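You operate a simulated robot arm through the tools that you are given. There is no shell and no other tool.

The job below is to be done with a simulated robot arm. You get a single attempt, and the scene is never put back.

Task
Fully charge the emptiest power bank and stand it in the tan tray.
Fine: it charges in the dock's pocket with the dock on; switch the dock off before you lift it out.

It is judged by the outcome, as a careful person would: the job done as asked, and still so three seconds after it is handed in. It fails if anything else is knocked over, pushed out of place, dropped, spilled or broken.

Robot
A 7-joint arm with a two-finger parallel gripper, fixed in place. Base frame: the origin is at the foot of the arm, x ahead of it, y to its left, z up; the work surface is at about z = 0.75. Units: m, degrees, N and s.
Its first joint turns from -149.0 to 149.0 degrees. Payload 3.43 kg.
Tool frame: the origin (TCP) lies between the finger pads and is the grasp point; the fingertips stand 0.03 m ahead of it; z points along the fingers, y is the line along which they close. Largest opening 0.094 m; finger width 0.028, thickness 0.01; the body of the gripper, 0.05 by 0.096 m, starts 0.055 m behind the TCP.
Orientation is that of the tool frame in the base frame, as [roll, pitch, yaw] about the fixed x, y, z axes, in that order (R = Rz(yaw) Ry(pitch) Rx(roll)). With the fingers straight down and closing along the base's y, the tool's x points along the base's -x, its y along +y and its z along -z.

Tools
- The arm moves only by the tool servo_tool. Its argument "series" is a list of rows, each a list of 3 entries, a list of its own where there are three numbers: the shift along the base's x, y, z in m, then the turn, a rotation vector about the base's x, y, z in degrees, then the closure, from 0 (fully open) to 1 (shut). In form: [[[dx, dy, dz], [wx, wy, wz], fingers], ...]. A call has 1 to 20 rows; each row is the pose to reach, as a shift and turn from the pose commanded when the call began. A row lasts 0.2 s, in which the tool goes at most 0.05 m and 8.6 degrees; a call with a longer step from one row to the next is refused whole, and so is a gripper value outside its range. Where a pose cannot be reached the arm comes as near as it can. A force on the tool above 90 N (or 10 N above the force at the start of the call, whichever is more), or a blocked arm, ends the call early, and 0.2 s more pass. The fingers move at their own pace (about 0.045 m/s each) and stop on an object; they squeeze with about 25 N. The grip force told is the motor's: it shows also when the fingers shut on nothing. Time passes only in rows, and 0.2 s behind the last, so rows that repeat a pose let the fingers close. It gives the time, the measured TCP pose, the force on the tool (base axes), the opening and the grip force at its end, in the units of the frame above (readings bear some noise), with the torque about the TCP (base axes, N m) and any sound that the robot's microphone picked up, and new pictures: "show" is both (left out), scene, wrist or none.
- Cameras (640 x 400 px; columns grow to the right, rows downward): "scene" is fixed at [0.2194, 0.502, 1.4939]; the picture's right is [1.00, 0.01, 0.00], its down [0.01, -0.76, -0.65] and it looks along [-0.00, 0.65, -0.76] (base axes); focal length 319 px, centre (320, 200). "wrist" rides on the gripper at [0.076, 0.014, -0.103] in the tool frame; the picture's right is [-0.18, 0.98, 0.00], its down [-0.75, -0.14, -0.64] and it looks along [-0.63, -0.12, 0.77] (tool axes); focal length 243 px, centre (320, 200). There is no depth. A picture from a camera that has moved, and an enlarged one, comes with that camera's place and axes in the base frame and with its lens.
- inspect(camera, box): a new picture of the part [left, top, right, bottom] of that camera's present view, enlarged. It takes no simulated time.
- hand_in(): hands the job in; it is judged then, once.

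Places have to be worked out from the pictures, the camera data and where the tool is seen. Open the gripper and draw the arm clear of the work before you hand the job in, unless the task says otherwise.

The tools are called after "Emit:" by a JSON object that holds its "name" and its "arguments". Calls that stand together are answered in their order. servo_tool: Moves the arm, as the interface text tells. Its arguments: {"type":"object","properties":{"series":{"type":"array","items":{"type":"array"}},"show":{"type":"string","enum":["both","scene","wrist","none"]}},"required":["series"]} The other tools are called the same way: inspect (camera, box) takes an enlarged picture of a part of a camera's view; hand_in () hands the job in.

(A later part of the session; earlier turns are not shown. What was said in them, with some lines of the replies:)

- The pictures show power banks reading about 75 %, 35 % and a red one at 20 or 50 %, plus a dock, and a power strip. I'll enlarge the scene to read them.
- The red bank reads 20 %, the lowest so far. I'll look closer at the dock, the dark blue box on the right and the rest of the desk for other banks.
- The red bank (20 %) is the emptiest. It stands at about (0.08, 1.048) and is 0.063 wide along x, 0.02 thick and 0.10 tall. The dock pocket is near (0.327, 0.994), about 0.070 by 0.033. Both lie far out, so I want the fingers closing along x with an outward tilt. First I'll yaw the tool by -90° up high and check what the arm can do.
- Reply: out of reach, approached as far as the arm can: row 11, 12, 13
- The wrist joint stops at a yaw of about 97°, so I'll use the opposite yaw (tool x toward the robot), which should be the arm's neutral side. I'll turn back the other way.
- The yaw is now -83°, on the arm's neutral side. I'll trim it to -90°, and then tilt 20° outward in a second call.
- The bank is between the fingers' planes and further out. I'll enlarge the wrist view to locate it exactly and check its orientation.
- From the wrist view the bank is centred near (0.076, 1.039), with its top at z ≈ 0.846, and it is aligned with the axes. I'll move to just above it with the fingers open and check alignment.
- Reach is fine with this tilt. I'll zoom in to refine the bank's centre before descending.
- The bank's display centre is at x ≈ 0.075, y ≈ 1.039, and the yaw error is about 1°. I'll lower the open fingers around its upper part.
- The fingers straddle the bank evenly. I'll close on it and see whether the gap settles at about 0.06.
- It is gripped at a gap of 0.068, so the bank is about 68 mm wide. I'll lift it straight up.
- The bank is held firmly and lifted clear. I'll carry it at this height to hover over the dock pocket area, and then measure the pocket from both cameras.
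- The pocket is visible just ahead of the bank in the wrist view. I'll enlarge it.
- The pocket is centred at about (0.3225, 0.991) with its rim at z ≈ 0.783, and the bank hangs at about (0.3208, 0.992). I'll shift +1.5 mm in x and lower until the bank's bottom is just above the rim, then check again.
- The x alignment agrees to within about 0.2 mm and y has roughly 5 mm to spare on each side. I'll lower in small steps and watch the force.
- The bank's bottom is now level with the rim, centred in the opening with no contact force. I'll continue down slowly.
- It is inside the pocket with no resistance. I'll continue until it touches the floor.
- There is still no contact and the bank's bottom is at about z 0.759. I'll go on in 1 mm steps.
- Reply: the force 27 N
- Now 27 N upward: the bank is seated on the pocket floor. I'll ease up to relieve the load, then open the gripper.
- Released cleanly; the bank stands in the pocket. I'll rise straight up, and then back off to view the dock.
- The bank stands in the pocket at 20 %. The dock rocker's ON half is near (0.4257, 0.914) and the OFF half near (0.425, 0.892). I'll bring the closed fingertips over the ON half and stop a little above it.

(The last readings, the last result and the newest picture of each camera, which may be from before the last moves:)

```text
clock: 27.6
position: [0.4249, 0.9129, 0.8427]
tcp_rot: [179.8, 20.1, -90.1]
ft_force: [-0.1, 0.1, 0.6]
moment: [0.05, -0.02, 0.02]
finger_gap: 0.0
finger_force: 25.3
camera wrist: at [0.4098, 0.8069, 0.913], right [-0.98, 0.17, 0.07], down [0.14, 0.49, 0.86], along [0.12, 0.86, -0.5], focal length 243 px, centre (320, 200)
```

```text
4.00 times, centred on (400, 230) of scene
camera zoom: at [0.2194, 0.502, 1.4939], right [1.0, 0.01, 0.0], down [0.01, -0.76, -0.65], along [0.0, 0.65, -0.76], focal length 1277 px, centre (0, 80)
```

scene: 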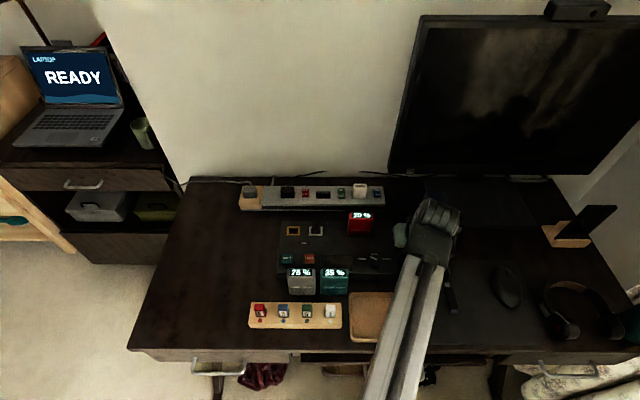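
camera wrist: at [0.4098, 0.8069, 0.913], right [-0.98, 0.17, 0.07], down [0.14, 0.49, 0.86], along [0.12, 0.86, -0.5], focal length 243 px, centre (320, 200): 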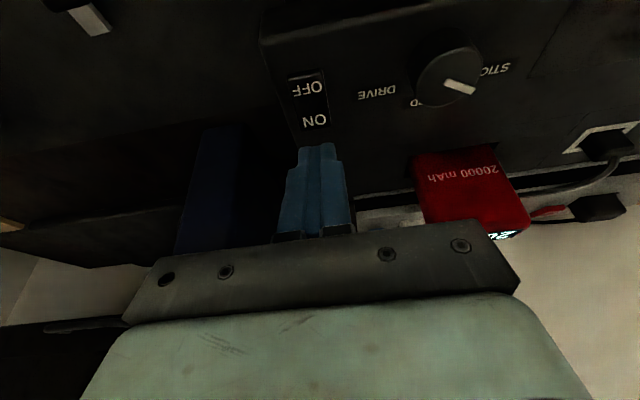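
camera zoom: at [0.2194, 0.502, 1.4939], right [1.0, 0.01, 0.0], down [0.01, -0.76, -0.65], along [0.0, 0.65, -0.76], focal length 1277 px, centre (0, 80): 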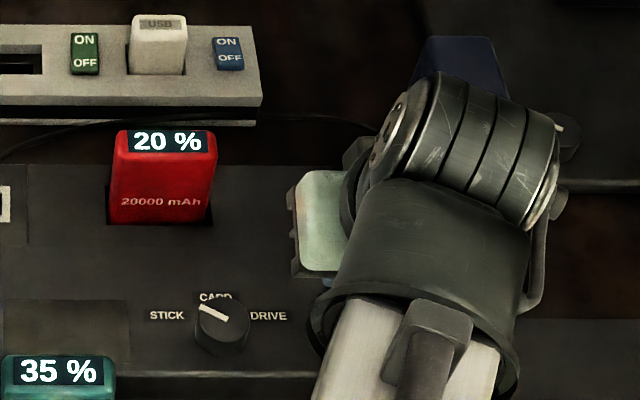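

The fingertips are just beyond the ON end in view. I'll zoom further to read the rocker's present tilt before pressing.

Emit:
{"name": "inspect", "arguments": {"camera": "wrist", "box": [280, 55, 350, 155]}}

Emit:
{"name": "inspect", "arguments": {"camera": "scene", "box": [275, 225, 355, 275]}}

```text
4.00 times, centred on (315, 105) of wrist
camera zoom: at [0.4098, 0.8069, 0.913], right [-0.98, 0.17, 0.07], down [0.14, 0.49, 0.86], along [0.12, 0.86, -0.5], focal length 970 px, centre (340, 580)
```

zoom: 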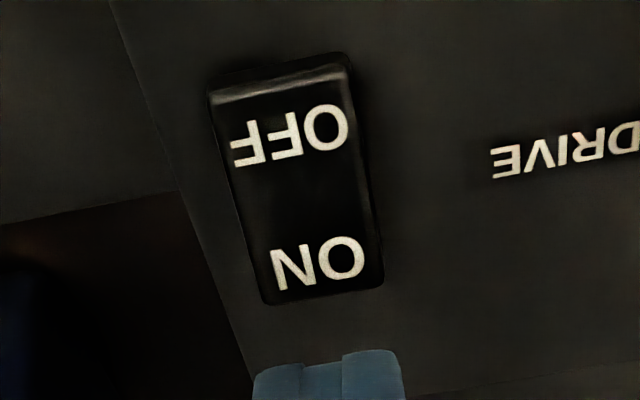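

```text
8.00 times, centred on (315, 250) of scene
camera zoom: at [0.2194, 0.502, 1.4939], right [1.0, 0.01, 0.0], down [0.01, -0.76, -0.65], along [0.0, 0.65, -0.76], focal length 2554 px, centre (360, -200)
```

zoom: 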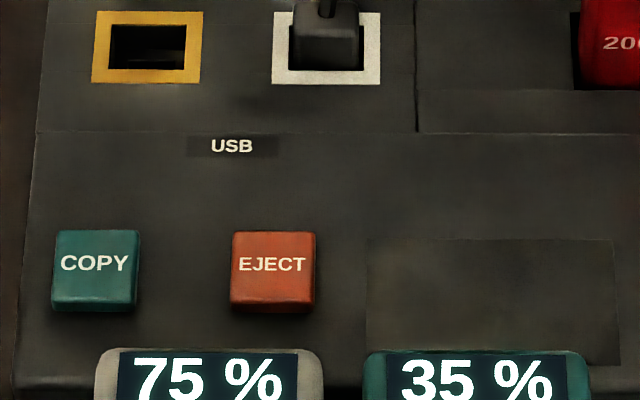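

The tilt is ambiguous, but the display panel is dark, so the dock is probably off. The ON half is at about y 0.917. I'll shift +3 mm in y and press down in small steps, watching force and sound.

Emit:
{"name": "servo_tool", "arguments": {"series": [[[0, 0.003, -0.006], [0, 0, 0], 1], [[0, 0.003, -0.012], [0, 0, 0], 1], [[0, 0.003, -0.016], [0, 0, 0], 1], [[0, 0.003, -0.019], [0, 0, 0], 1]], "show": "wrist"}}

Emit:
{"name": "servo_tool", "arguments": {"series": [[[0, 0, -0.001], [0, 0, 0], 1], [[0, 0, -0.002], [0, 0, 0], 1], [[0, 0, -0.003], [0, 0, 0], 1]], "show": "wrist"}}

```text
clock: 28.6
position: [0.4258, 0.9173, 0.8267]
tcp_rot: [179.8, 20.2, -90.2]
ft_force: [-1.3, -0.9, 19.7]
moment: [-0.09, 0.09, 0.09]
finger_gap: 0.0001
finger_force: 24.4
camera wrist: at [0.4106, 0.8096, 0.8959], right [-0.98, 0.17, 0.07], down [0.14, 0.49, 0.86], along [0.12, 0.86, -0.5], focal length 243 px, centre (320, 200)
```

wrist: 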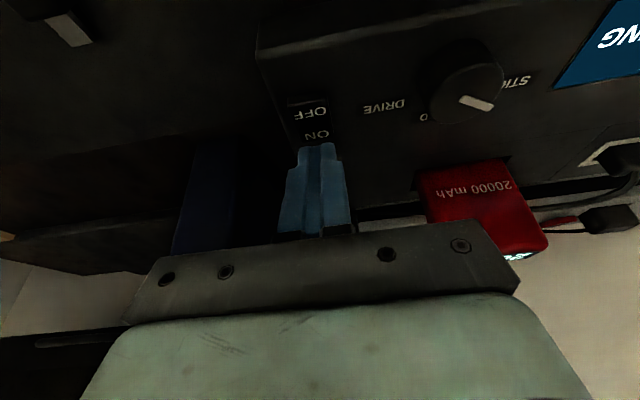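

```text
clock: 29.4
position: [0.4262, 0.9161, 0.8257]
tcp_rot: [179.9, 20.5, -90.1]
ft_force: [-1.7, -0.9, 64.2]
moment: [-0.2, 0.14, 0.45]
finger_gap: 0.0001
finger_force: 25.1
camera wrist: at [0.4104, 0.8092, 0.8952], right [-0.98, 0.17, 0.07], down [0.14, 0.48, 0.86], along [0.12, 0.86, -0.5], focal length 243 px, centre (320, 200)
```

wrist: 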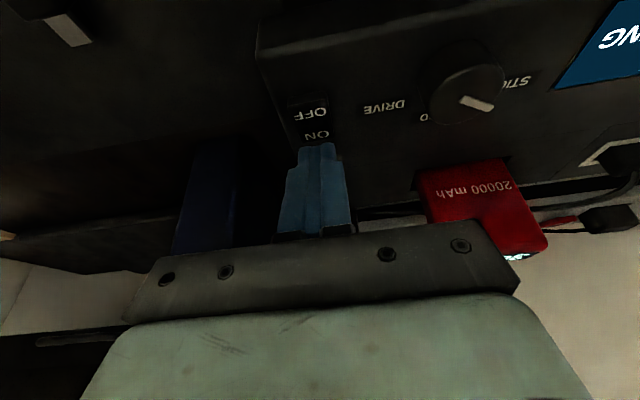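

The dock's display lit up ("…NG", probably CHARGING), so it is on. I'll raise the tool straight up off the switch and stay nearby with the display and bank in view.

Emit:
{"name": "servo_tool", "arguments": {"series": [[[0, 0, 0.005], [0, 0, 0], 1], [[0, 0, 0.02], [0, 0, 0], 1], [[0, 0, 0.05], [0, 0, 0], 1], [[0, -0.02, 0.08], [0, 0, 0], 1], [[0, -0.05, 0.11], [0, 0, 0], 1], [[0, -0.05, 0.11], [0, 0, 0], 1]]}}

Emit:
{"name": "inspect", "arguments": {"camera": "scene", "box": [270, 180, 470, 305]}}

```text
clock: 30.8
position: [0.4263, 0.8672, 0.9295]
tcp_rot: [179.9, 20.0, -90.1]
ft_force: [-0.7, -0.5, 0.3]
moment: [0.03, 0.04, -0.01]
finger_gap: 0.0
finger_force: 25.0
camera wrist: at [0.4106, 0.7607, 0.9994], right [-0.98, 0.17, 0.07], down [0.14, 0.49, 0.86], along [0.12, 0.85, -0.51], focal length 243 px, centre (320, 200)
```

scene: 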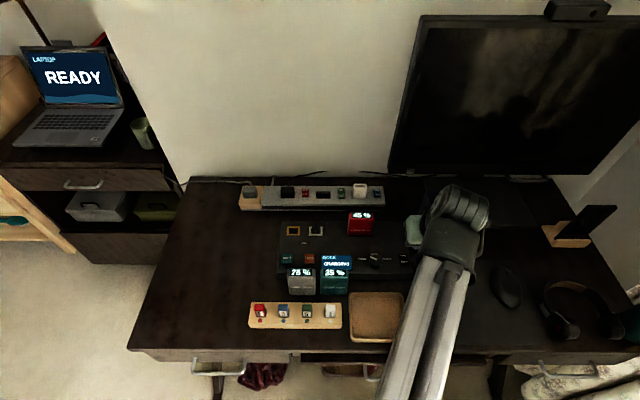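
wrist: 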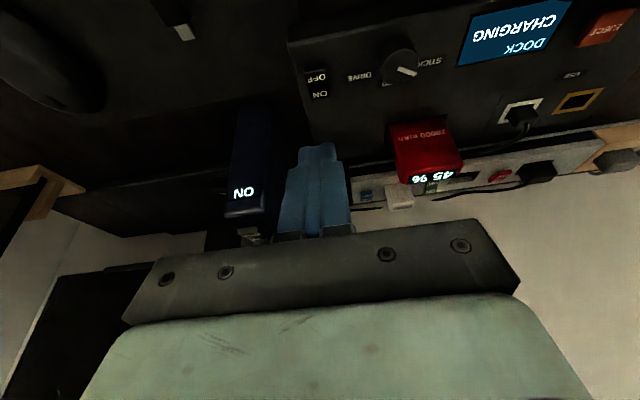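

```text
3.20 times, centred on (370, 242) of scene
camera zoom: at [0.2194, 0.502, 1.4939], right [1.0, 0.01, 0.0], down [0.01, -0.76, -0.65], along [0.0, 0.65, -0.76], focal length 1022 px, centre (160, 64)
```

zoom: 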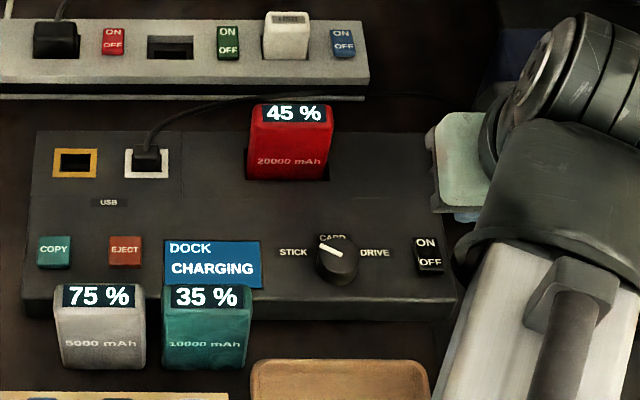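

Charging: 45 % and rising about 10 % per second, with DOCK CHARGING lit. While it charges I'll hover over the OFF half.

Emit:
{"name": "servo_tool", "arguments": {"series": [[[-0.001, 0.023, -0.02], [0, 0, 0], 1], [[-0.001, 0.023, -0.05], [0, 0, 0], 1], [[-0.001, 0.023, -0.085], [0, 0, 0], 1], [[-0.001, 0.023, -0.085], [0, 0, 0], 1], [[-0.001, 0.023, -0.085], [0, 0, 0], 1], [[-0.001, 0.023, -0.085], [0, 0, 0], 1], [[-0.001, 0.023, -0.085], [0, 0, 0], 1], [[-0.001, 0.023, -0.085], [0, 0, 0], 1], [[-0.001, 0.023, -0.085], [0, 0, 0], 1], [[-0.001, 0.023, -0.085], [0, 0, 0], 1], [[-0.001, 0.023, -0.085], [0, 0, 0], 1], [[-0.001, 0.023, -0.085], [0, 0, 0], 1], [[-0.001, 0.023, -0.085], [0, 0, 0], 1], [[-0.001, 0.023, -0.085], [0, 0, 0], 1], [[-0.001, 0.023, -0.085], [0, 0, 0], 1]]}}

Emit:
{"name": "inspect", "arguments": {"camera": "wrist", "box": [270, 55, 370, 155]}}

Emit:
{"name": "inspect", "arguments": {"camera": "scene", "box": [270, 180, 470, 305]}}

```text
clock: 34.0
position: [0.4253, 0.89, 0.8465]
tcp_rot: [179.8, 20.0, -90.1]
ft_force: [-0.6, 0.3, 0.2]
moment: [0.0, 0.01, 0.04]
finger_gap: 0.0002
finger_force: 25.0
camera wrist: at [0.4093, 0.7831, 0.9167], right [-0.98, 0.17, 0.07], down [0.14, 0.49, 0.86], along [0.12, 0.86, -0.5], focal length 243 px, centre (320, 200)
```

scene: 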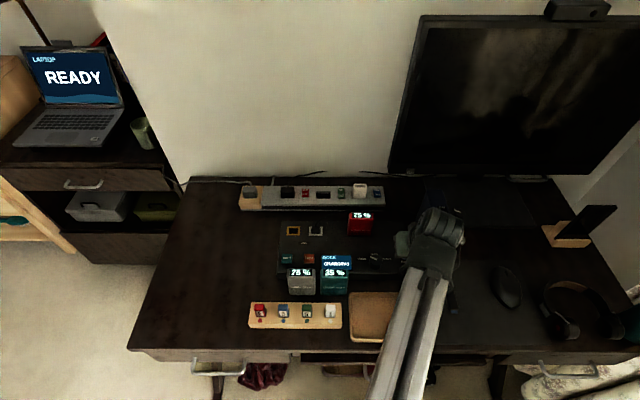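
wrist: 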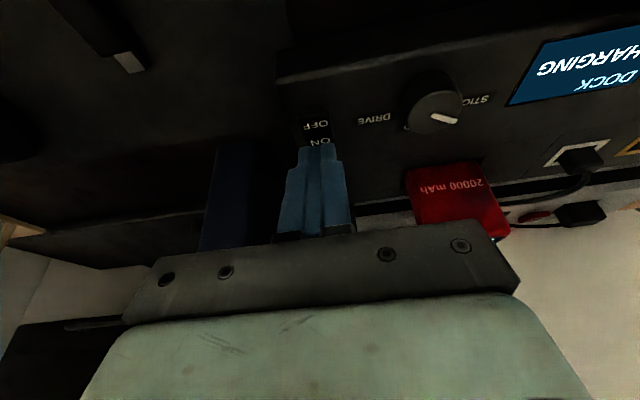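

```text
4.00 times, centred on (320, 105) of wrist
camera zoom: at [0.4093, 0.7831, 0.9167], right [-0.98, 0.17, 0.07], down [0.14, 0.49, 0.86], along [0.12, 0.86, -0.5], focal length 970 px, centre (320, 580)
```

zoom: 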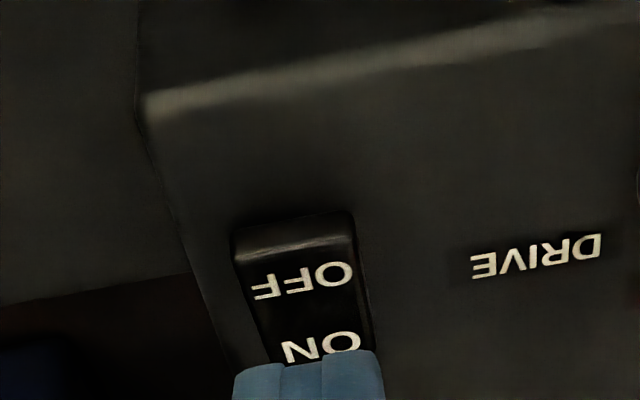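

```text
3.20 times, centred on (370, 242) of scene
camera zoom: at [0.2194, 0.502, 1.4939], right [1.0, 0.01, 0.0], down [0.01, -0.76, -0.65], along [0.0, 0.65, -0.76], focal length 1022 px, centre (160, 64)
```

zoom: 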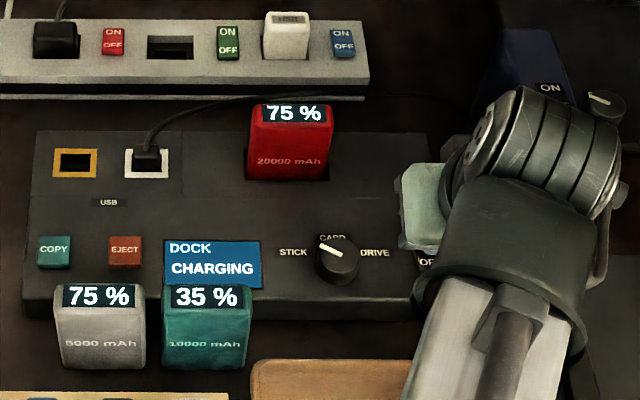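

It's at 75 % now. I'll hold here about 3 s until it is full, nudging +2 mm in y to centre over OFF.

Emit:
{"name": "servo_tool", "arguments": {"series": [[[0, 0.002, 0], [0, 0, 0], 1], [[0, 0.002, 0], [0, 0, 0], 1], [[0, 0.002, 0], [0, 0, 0], 1], [[0, 0.002, 0], [0, 0, 0], 1], [[0, 0.002, 0], [0, 0, 0], 1], [[0, 0.002, 0], [0, 0, 0], 1], [[0, 0.002, 0], [0, 0, 0], 1], [[0, 0.002, 0], [0, 0, 0], 1], [[0, 0.002, 0], [0, 0, 0], 1], [[0, 0.002, 0], [0, 0, 0], 1], [[0, 0.002, 0], [0, 0, 0], 1], [[0, 0.002, 0], [0, 0, 0], 1], [[0, 0.002, 0], [0, 0, 0], 1], [[0, 0.002, 0], [0, 0, 0], 1]], "show": "none"}}

Emit:
{"name": "inspect", "arguments": {"camera": "scene", "box": [270, 180, 470, 305]}}

```text
clock: 37.0
position: [0.4254, 0.8918, 0.8463]
tcp_rot: [179.8, 20.0, -90.1]
ft_force: [-0.2, -0.4, 0.6]
moment: [0.01, 0.02, 0.0]
finger_gap: 0.0001
finger_force: 25.0
```

```text
3.20 times, centred on (370, 242) of scene
camera zoom: at [0.2194, 0.502, 1.4939], right [1.0, 0.01, 0.0], down [0.01, -0.76, -0.65], along [0.0, 0.65, -0.76], focal length 1022 px, centre (160, 64)
```

zoom: 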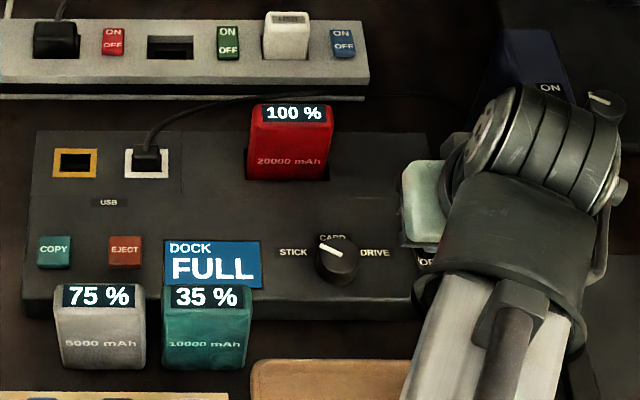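

The bank reads 100 % and the dock shows FULL. Now I'll press the OFF half gently.

Emit:
{"name": "servo_tool", "arguments": {"series": [[[0, 0, -0.006], [0, 0, 0], 1], [[0, 0, -0.012], [0, 0, 0], 1], [[0, 0, -0.016], [0, 0, 0], 1], [[0, 0, -0.019], [0, 0, 0], 1], [[0, 0, -0.021], [0, 0, 0], 1]], "show": "wrist"}}

Emit:
{"name": "inspect", "arguments": {"camera": "scene", "box": [270, 180, 470, 305]}}

```text
clock: 38.2
position: [0.4264, 0.8926, 0.8258]
tcp_rot: [179.9, 20.2, -90.1]
ft_force: [1.7, -6.3, 22.6]
moment: [-0.24, -0.05, 0.03]
finger_gap: 0.0
finger_force: 25.0
camera wrist: at [0.4104, 0.7853, 0.8966], right [-0.98, 0.17, 0.07], down [0.14, 0.49, 0.86], along [0.12, 0.86, -0.5], focal length 243 px, centre (320, 200)
```

wrist: 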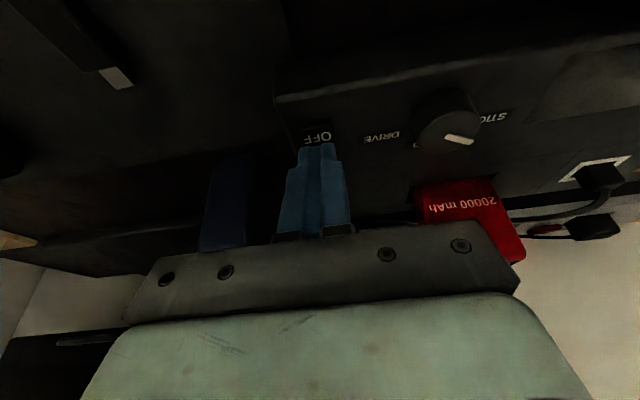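

```text
3.20 times, centred on (370, 242) of scene
camera zoom: at [0.2194, 0.502, 1.4939], right [1.0, 0.01, 0.0], down [0.01, -0.76, -0.65], along [0.0, 0.65, -0.76], focal length 1022 px, centre (160, 64)
```

zoom: 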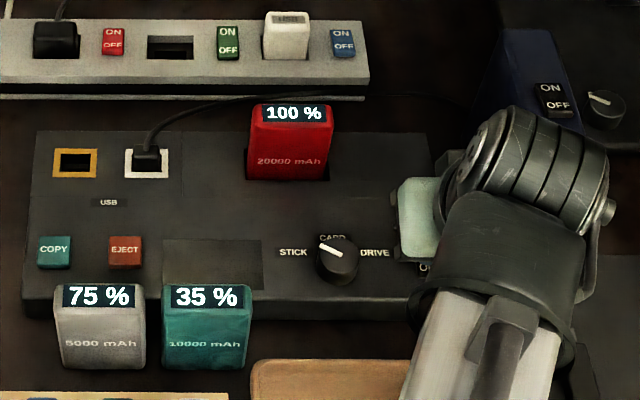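

The dock display has gone dark, so it is off, and the bank holds 100 %. I'll rise, move over the bank and open the fingers.

Emit:
{"name": "servo_tool", "arguments": {"series": [[[0, 0, 0.005], [0, 0, 0], 1], [[0, 0, 0.03], [0, 0, 0], 1], [[0, 0, 0.07], [0, 0, 0], 1], [[0, 0, 0.11], [0, 0, 0], 1], [[-0.03, 0.02, 0.135], [0, 0, 0], 0.5], [[-0.065, 0.05, 0.135], [0, 0, 0], 0], [[-0.09, 0.08, 0.135], [0, 0, 0], 0], [[-0.1032, 0.093, 0.135], [0, 0, 0], 0], [[-0.1032, 0.093, 0.135], [0, 0, 0], 0], [[-0.1032, 0.093, 0.135], [0, 0, 0], 0]]}}

Emit:
{"name": "inspect", "arguments": {"camera": "wrist", "box": [220, 10, 420, 160]}}

```text
clock: 40.4
position: [0.3224, 0.9875, 0.963]
tcp_rot: [179.8, 20.0, -90.0]
ft_force: [0.6, -0.4, -0.3]
moment: [-0.01, 0.0, 0.02]
finger_gap: 0.0938
finger_force: 0.2
camera wrist: at [0.307, 0.8807, 1.032], right [-0.98, 0.17, 0.07], down [0.14, 0.49, 0.86], along [0.12, 0.86, -0.5], focal length 243 px, centre (320, 200)
```

scene: 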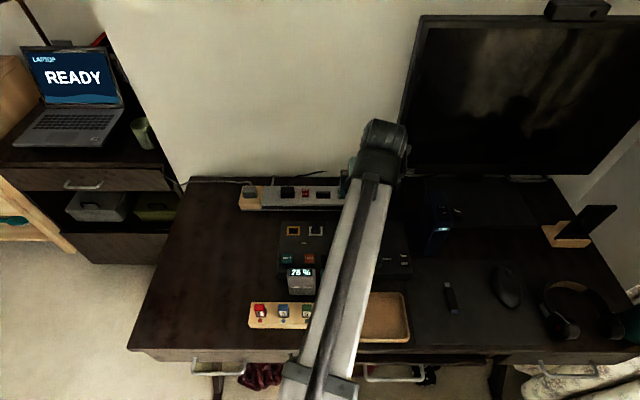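
wrist: 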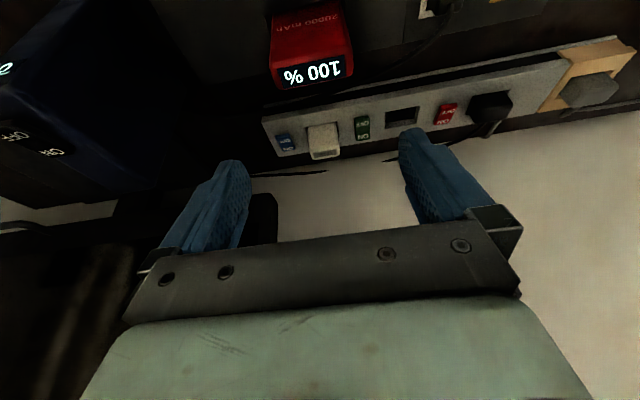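

```text
2.67 times, centred on (320, 85) of wrist
camera zoom: at [0.307, 0.8807, 1.032], right [-0.98, 0.17, 0.07], down [0.14, 0.49, 0.86], along [0.12, 0.86, -0.5], focal length 647 px, centre (320, 507)
```

zoom: 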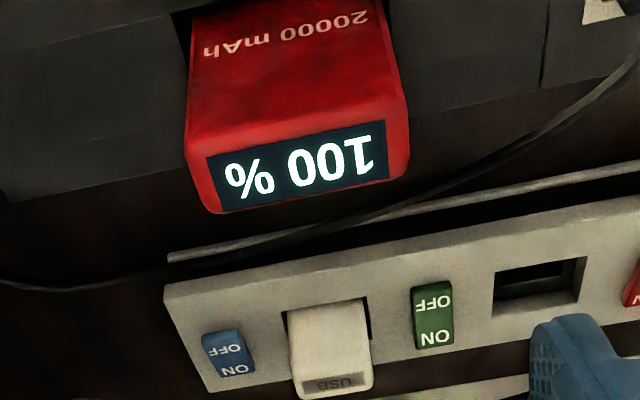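

The bank is undisturbed at 100 %, centred at x ≈ 0.322. I'll descend with open fingers to the earlier grasp height.

Emit:
{"name": "servo_tool", "arguments": {"series": [[[0, -0.002, -0.03], [0, 0, 0], 0], [[0, -0.002, -0.06], [0, 0, 0], 0], [[0, -0.002, -0.085], [0, 0, 0], 0], [[0, -0.002, -0.105], [0, 0, 0], 0], [[0, -0.002, -0.117], [0, 0, 0], 0], [[0, -0.002, -0.117], [0, 0, 0], 0]], "show": "wrist"}}

```text
clock: 41.8
position: [0.3213, 0.9838, 0.8419]
tcp_rot: [179.8, 20.0, -90.2]
ft_force: [0.1, 0.4, -0.3]
moment: [-0.02, -0.02, -0.04]
finger_gap: 0.094
finger_force: 0.1
camera wrist: at [0.3063, 0.8767, 0.913], right [-0.98, 0.17, 0.07], down [0.14, 0.49, 0.86], along [0.12, 0.86, -0.5], focal length 243 px, centre (320, 200)
```

wrist: 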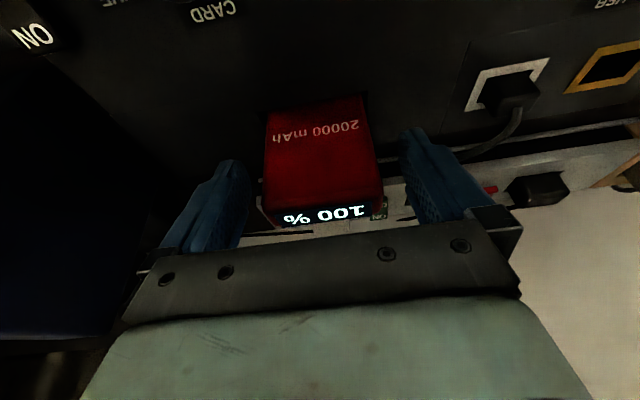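

The fingers straddle the bank evenly. I'll close on it.

Emit:
{"name": "servo_tool", "arguments": {"series": [[[0, 0.001, 0.001], [0, 0, 0], 1], [[0, 0.001, 0.001], [0, 0, 0], 1], [[0, 0.001, 0.001], [0, 0, 0], 1], [[0, 0.001, 0.001], [0, 0, 0], 1], [[0, 0.001, 0.001], [0, 0, 0], 1]], "show": "none"}}

Emit:
{"name": "servo_tool", "arguments": {"series": [[[0, 0, 0.003], [0, 0, 0], 1], [[0, 0, 0.006], [0, 0, 0], 1], [[0, 0, 0.01], [0, 0, 0], 1]], "show": "wrist"}}

```text
clock: 43.0
position: [0.3218, 0.9841, 0.8451]
tcp_rot: [179.9, 19.9, -90.0]
ft_force: [-0.2, 0.7, 0.2]
moment: [0.0, -0.04, 0.02]
finger_gap: 0.0678
finger_force: 25.1
```

```text
clock: 43.8
position: [0.3223, 0.9846, 0.8543]
tcp_rot: [179.8, 20.1, -90.2]
ft_force: [-0.1, -1.0, -2.2]
moment: [-0.01, 0.02, 0.02]
finger_gap: 0.068
finger_force: 24.9
camera wrist: at [0.307, 0.8775, 0.9241], right [-0.98, 0.17, 0.07], down [0.14, 0.49, 0.86], along [0.12, 0.85, -0.51], focal length 243 px, centre (320, 200)
```

wrist: 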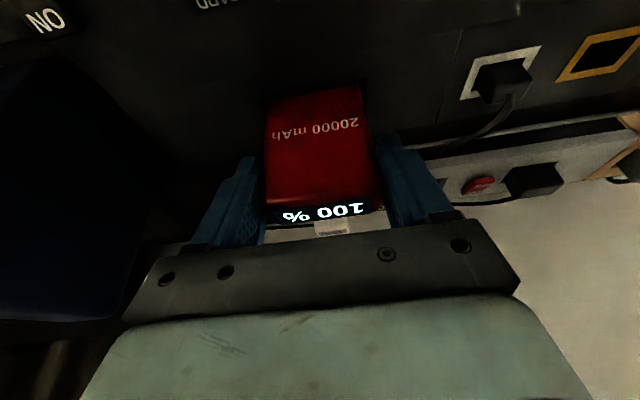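

The bank slides up freely. I'll lift it well clear and carry it above the tray.

Emit:
{"name": "servo_tool", "arguments": {"series": [[[0, 0, 0.02], [0, 0, 0], 1], [[0, 0, 0.05], [0, 0, 0], 1], [[0, 0, 0.09], [0, 0, 0], 1], [[0, 0, 0.135], [0, 0, 0], 1], [[0.01, -0.03, 0.135], [0, 0, 0], 1], [[0.02, -0.07, 0.135], [0, 0, 0], 1], [[0.03, -0.11, 0.135], [0, 0, 0], 1], [[0.038, -0.15, 0.135], [0, 0, 0], 1], [[0.038, -0.185, 0.135], [0, 0, 0], 1], [[0.038, -0.205, 0.135], [0, 0, 0], 1], [[0.038, -0.205, 0.135], [0, 0, 0], 1]]}}

Emit:
{"name": "inspect", "arguments": {"camera": "wrist", "box": [160, 0, 480, 200]}}

Emit:
{"name": "inspect", "arguments": {"camera": "scene", "box": [270, 220, 470, 360]}}

```text
clock: 46.2
position: [0.3628, 0.7783, 0.9893]
tcp_rot: [179.8, 20.0, -90.1]
ft_force: [-0.6, 0.0, -2.4]
moment: [-0.03, -0.02, 0.0]
finger_gap: 0.068
finger_force: 25.0
camera wrist: at [0.3459, 0.672, 1.0589], right [-0.98, 0.17, 0.07], down [0.14, 0.49, 0.86], along [0.12, 0.86, -0.5], focal length 243 px, centre (320, 200)
```

scene: 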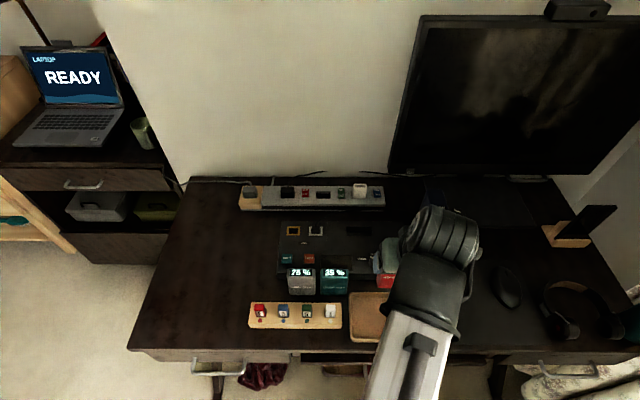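
wrist: 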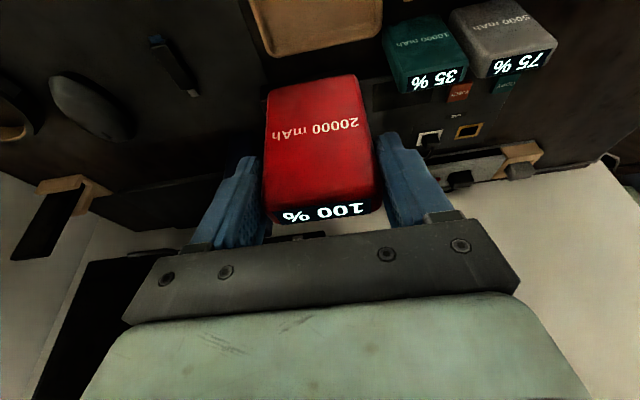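

```text
2.00 times, centred on (320, 100) of wrist
camera zoom: at [0.3459, 0.672, 1.0589], right [-0.98, 0.17, 0.07], down [0.14, 0.49, 0.86], along [0.12, 0.86, -0.5], focal length 485 px, centre (320, 400)
```

zoom: 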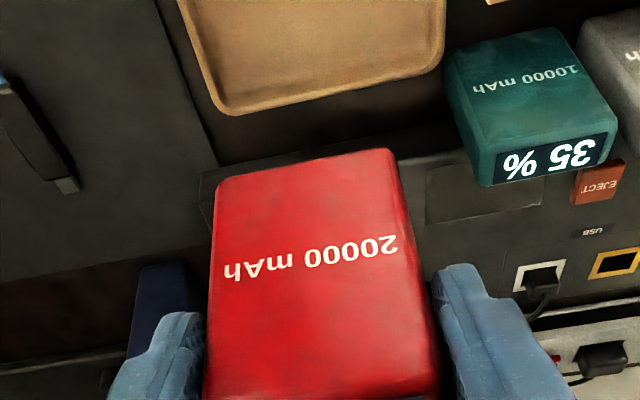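

```text
2.86 times, centred on (370, 290) of scene
camera zoom: at [0.2194, 0.502, 1.4939], right [1.0, 0.01, 0.0], down [0.01, -0.76, -0.65], along [0.0, 0.65, -0.76], focal length 912 px, centre (177, -57)
```

zoom: 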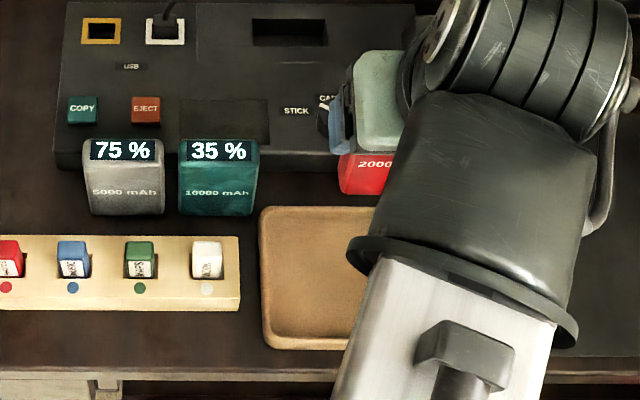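

The bank still reads 100 %. The tray spans x ≈ 0.285–0.414 and y ≈ 0.711–0.825, so its centre is near (0.35, 0.768). I'll move over the centre and lower to just above the tray floor.

Emit:
{"name": "servo_tool", "arguments": {"series": [[[-0.006, -0.008, -0.02], [0, 0, 0], 1], [[-0.011, -0.015, -0.05], [0, 0, 0], 1], [[-0.011, -0.015, -0.08], [0, 0, 0], 1], [[-0.011, -0.015, -0.105], [0, 0, 0], 1], [[-0.011, -0.015, -0.12], [0, 0, 0], 1], [[-0.011, -0.015, -0.125], [0, 0, 0], 1], [[-0.011, -0.015, -0.125], [0, 0, 0], 1]]}}

Emit:
{"name": "inspect", "arguments": {"camera": "wrist", "box": [160, 0, 480, 200]}}

Emit:
{"name": "inspect", "arguments": {"camera": "scene", "box": [310, 250, 450, 360]}}

```text
clock: 47.8
position: [0.3487, 0.7644, 0.8637]
tcp_rot: [179.7, 20.0, -90.1]
ft_force: [0.4, -0.5, -1.9]
moment: [-0.02, 0.0, 0.0]
finger_gap: 0.068
finger_force: 25.0
camera wrist: at [0.3336, 0.6575, 0.9336], right [-0.98, 0.17, 0.07], down [0.14, 0.49, 0.86], along [0.12, 0.86, -0.5], focal length 243 px, centre (320, 200)
```

scene: 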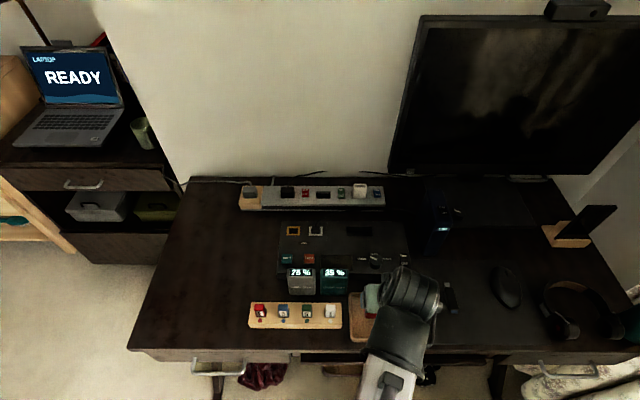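
wrist: 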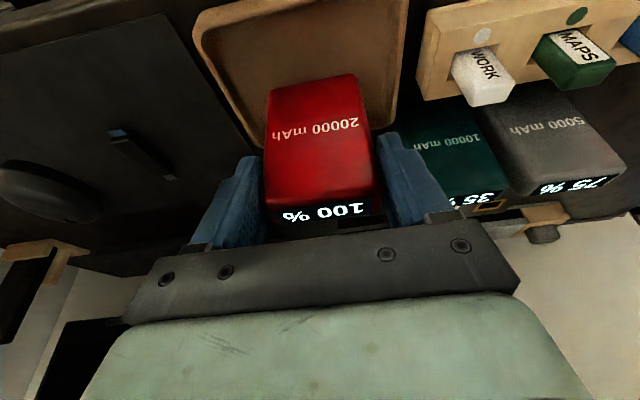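

```text
2.00 times, centred on (320, 100) of wrist
camera zoom: at [0.3336, 0.6575, 0.9336], right [-0.98, 0.17, 0.07], down [0.14, 0.49, 0.86], along [0.12, 0.86, -0.5], focal length 485 px, centre (320, 400)
```

zoom: 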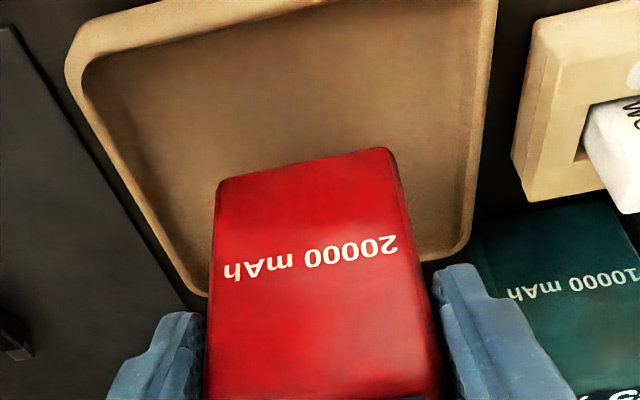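

```text
3.64 times, centred on (380, 305) of scene
camera zoom: at [0.2194, 0.502, 1.4939], right [1.0, 0.01, 0.0], down [0.01, -0.76, -0.65], along [0.0, 0.65, -0.76], focal length 1161 px, centre (102, -182)
```

zoom: 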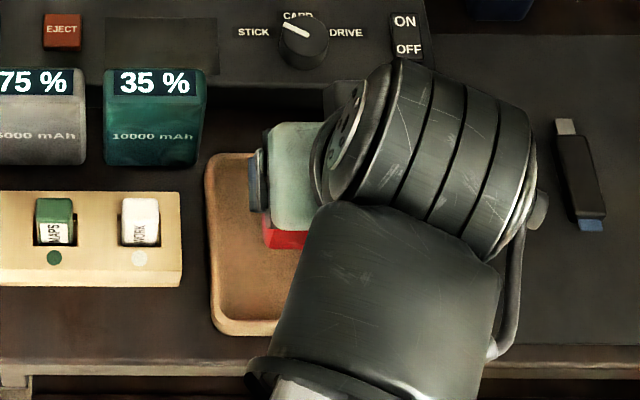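

The bank is centred over the tray floor with its bottom at about 0.777. I'll lower most of the way, then feel for contact.

Emit:
{"name": "servo_tool", "arguments": {"series": [[[0, 0, -0.005], [0, 0, 0], 1], [[0, 0, -0.01], [0, 0, 0], 1], [[0, 0, -0.014], [0, 0, 0], 1], [[0, 0, -0.017], [0, 0, 0], 1]], "show": "wrist"}}

```text
clock: 48.8
position: [0.3489, 0.7629, 0.8462]
tcp_rot: [179.8, 20.0, -90.0]
ft_force: [-0.6, -0.1, -2.4]
moment: [0.03, 0.02, 0.01]
finger_gap: 0.0684
finger_force: 24.9
camera wrist: at [0.3339, 0.6565, 0.9168], right [-0.98, 0.17, 0.07], down [0.14, 0.49, 0.86], along [0.12, 0.86, -0.51], focal length 243 px, centre (320, 200)
```

wrist: 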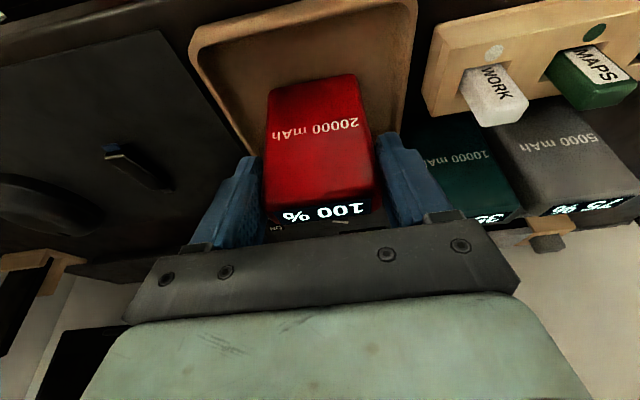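

No contact yet (bottom about 0.759). I'll take millimetre steps now.

Emit:
{"name": "servo_tool", "arguments": {"series": [[[0, 0, -0.001], [0, 0, 0], 1], [[0, 0, -0.002], [0, 0, 0], 1], [[0, 0, -0.003], [0, 0, 0], 1]], "show": "none"}}

```text
clock: 49.6
position: [0.3492, 0.7636, 0.8445]
tcp_rot: [179.8, 20.0, -90.1]
ft_force: [0.1, 0.2, -2.8]
moment: [-0.01, 0.04, 0.02]
finger_gap: 0.0682
finger_force: 25.4
```

Still hanging free, so I'll continue down.

Emit:
{"name": "servo_tool", "arguments": {"series": [[[0, 0, -0.001], [0, 0, 0], 1], [[0, 0, -0.002], [0, 0, 0], 1], [[0, 0, -0.003], [0, 0, 0], 1]], "show": "none"}}

```text
clock: 50.4
position: [0.3488, 0.7649, 0.8421]
tcp_rot: [179.8, 20.1, -90.1]
ft_force: [-0.9, -0.8, 3.5]
moment: [-0.1, -0.09, -0.03]
finger_gap: 0.0679
finger_force: 24.9
```

Light contact: the bank is resting on the tray floor. I'll open the fingers to release it.

Emit:
{"name": "servo_tool", "arguments": {"series": [[[0, 0, 0], [0, 0, 0], 0.2], [[0, 0, 0], [0, 0, 0], 0.1], [[0, 0, 0], [0, 0, 0], 0], [[0, 0, 0], [0, 0, 0], 0], [[0, 0, 0], [0, 0, 0], 0]], "show": "wrist"}}

Emit:
{"name": "inspect", "arguments": {"camera": "wrist", "box": [160, 50, 480, 250]}}

```text
clock: 51.6
position: [0.3494, 0.7639, 0.8419]
tcp_rot: [179.8, 20.0, -90.1]
ft_force: [-0.4, -0.4, -0.5]
moment: [0.01, 0.07, 0.03]
finger_gap: 0.0941
finger_force: 0.0
camera wrist: at [0.3338, 0.6572, 0.9109], right [-0.98, 0.17, 0.07], down [0.14, 0.49, 0.86], along [0.12, 0.86, -0.5], focal length 243 px, centre (320, 200)
```

wrist: 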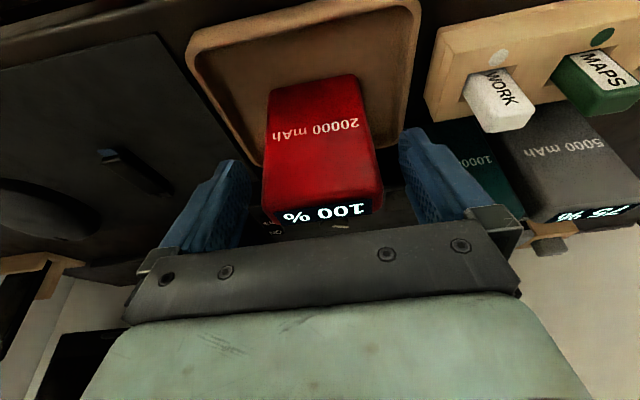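

```text
2.00 times, centred on (320, 150) of wrist
camera zoom: at [0.3338, 0.6572, 0.9109], right [-0.98, 0.17, 0.07], down [0.14, 0.49, 0.86], along [0.12, 0.86, -0.5], focal length 485 px, centre (320, 300)
```

zoom: 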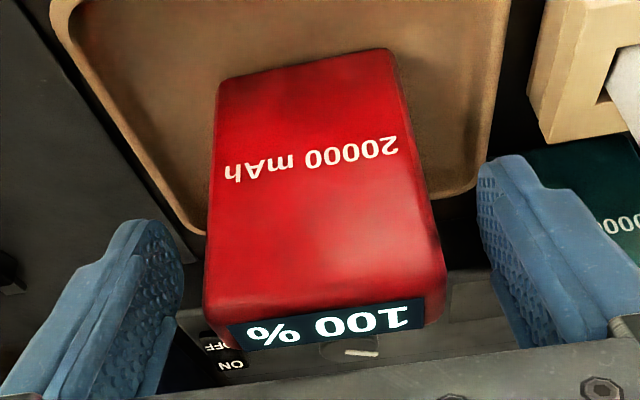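

The bank stands on its own in the tray at 100 %, with both fingers clear. I'll rise straight up and draw the arm away.

Emit:
{"name": "servo_tool", "arguments": {"series": [[[0, 0, 0.01], [0, 0, 0], 0], [[0, 0, 0.03], [0, 0, 0], 0], [[0, 0, 0.06], [0, 0, 0], 0], [[0, 0, 0.1], [0, 0, 0], 0], [[0, 0, 0.14], [0, 0, 0], 0], [[0, 0, 0.18], [0, 0, 0], 0], [[0.03, -0.01, 0.21], [0, 0, 0], 0], [[0.07, -0.02, 0.23], [0, 0, 0], 0], [[0.11, -0.02, 0.25], [0, 0, 0], 0], [[0.15, -0.03, 0.26], [0, 0, 0], 0], [[0.19, -0.03, 0.26], [0, 0, 0], 0], [[0.22, -0.03, 0.26], [0, 0, 0], 0], [[0.22, -0.03, 0.26], [0, 0, 0], 0]]}}

Emit:
{"name": "inspect", "arguments": {"camera": "scene", "box": [230, 180, 470, 350]}}

```text
clock: 54.4
position: [0.5702, 0.7347, 1.1004]
tcp_rot: [179.8, 20.0, -90.2]
ft_force: [-0.3, 0.0, 0.0]
moment: [0.01, 0.02, -0.02]
finger_gap: 0.094
finger_force: 0.0
camera wrist: at [0.5543, 0.6277, 1.1704], right [-0.98, 0.17, 0.07], down [0.14, 0.49, 0.86], along [0.12, 0.86, -0.5], focal length 243 px, centre (320, 200)
```

scene: 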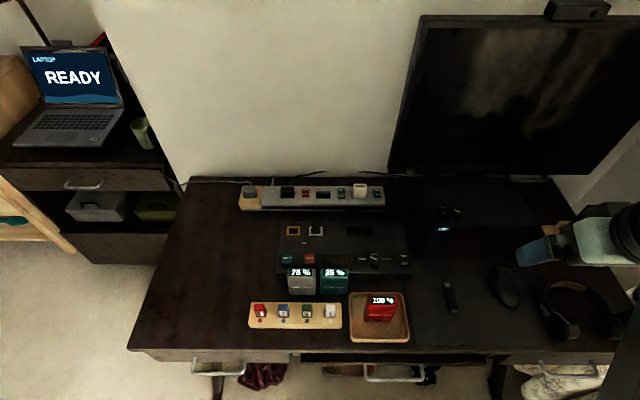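
wrist: 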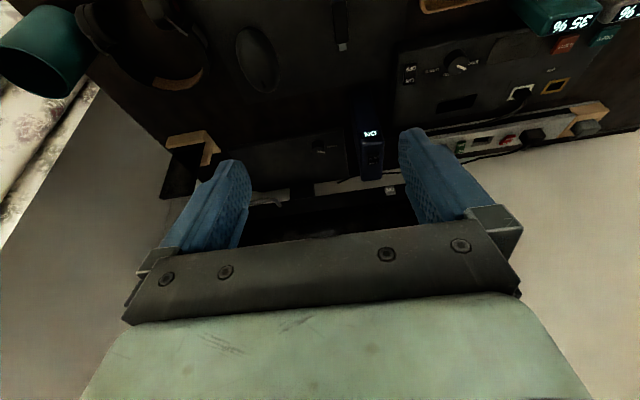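

```text
2.35 times, centred on (350, 265) of scene
camera zoom: at [0.2194, 0.502, 1.4939], right [1.0, 0.01, 0.0], down [0.01, -0.76, -0.65], along [0.0, 0.65, -0.76], focal length 751 px, centre (249, 47)
```

zoom: 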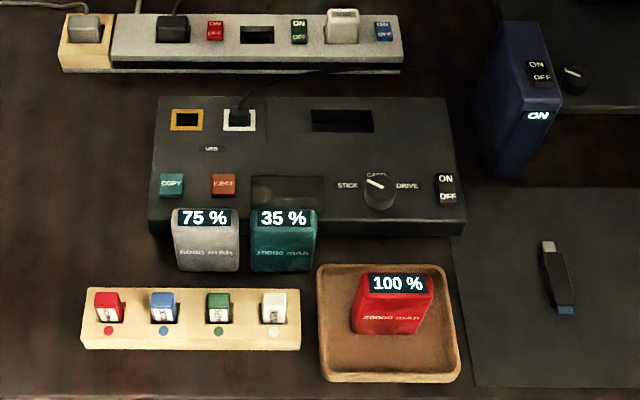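

The charged bank stands upright in the tan tray at 100 %. The dock is off and everything else is where it was, with the gripper open and clear, so I'm handing in.

Emit:
{"name": "hand_in", "arguments": {}}

```text
The job is handed in.
```

The red 20000 mAh power bank is fully charged and standing upright in the tan tray. It read 20 %, the lowest of the three (the others showed 35 % and 75 %).

It charged in the dock's pocket with the dock on, until the dock's display showed FULL and the bank read 100 %. I switched the dock off before lifting the bank out. In the last pictures it was still upright at 100 %. Nothing else on the desk looked moved, and the arm was open and clear.

I have handed the job in; no result was shown.
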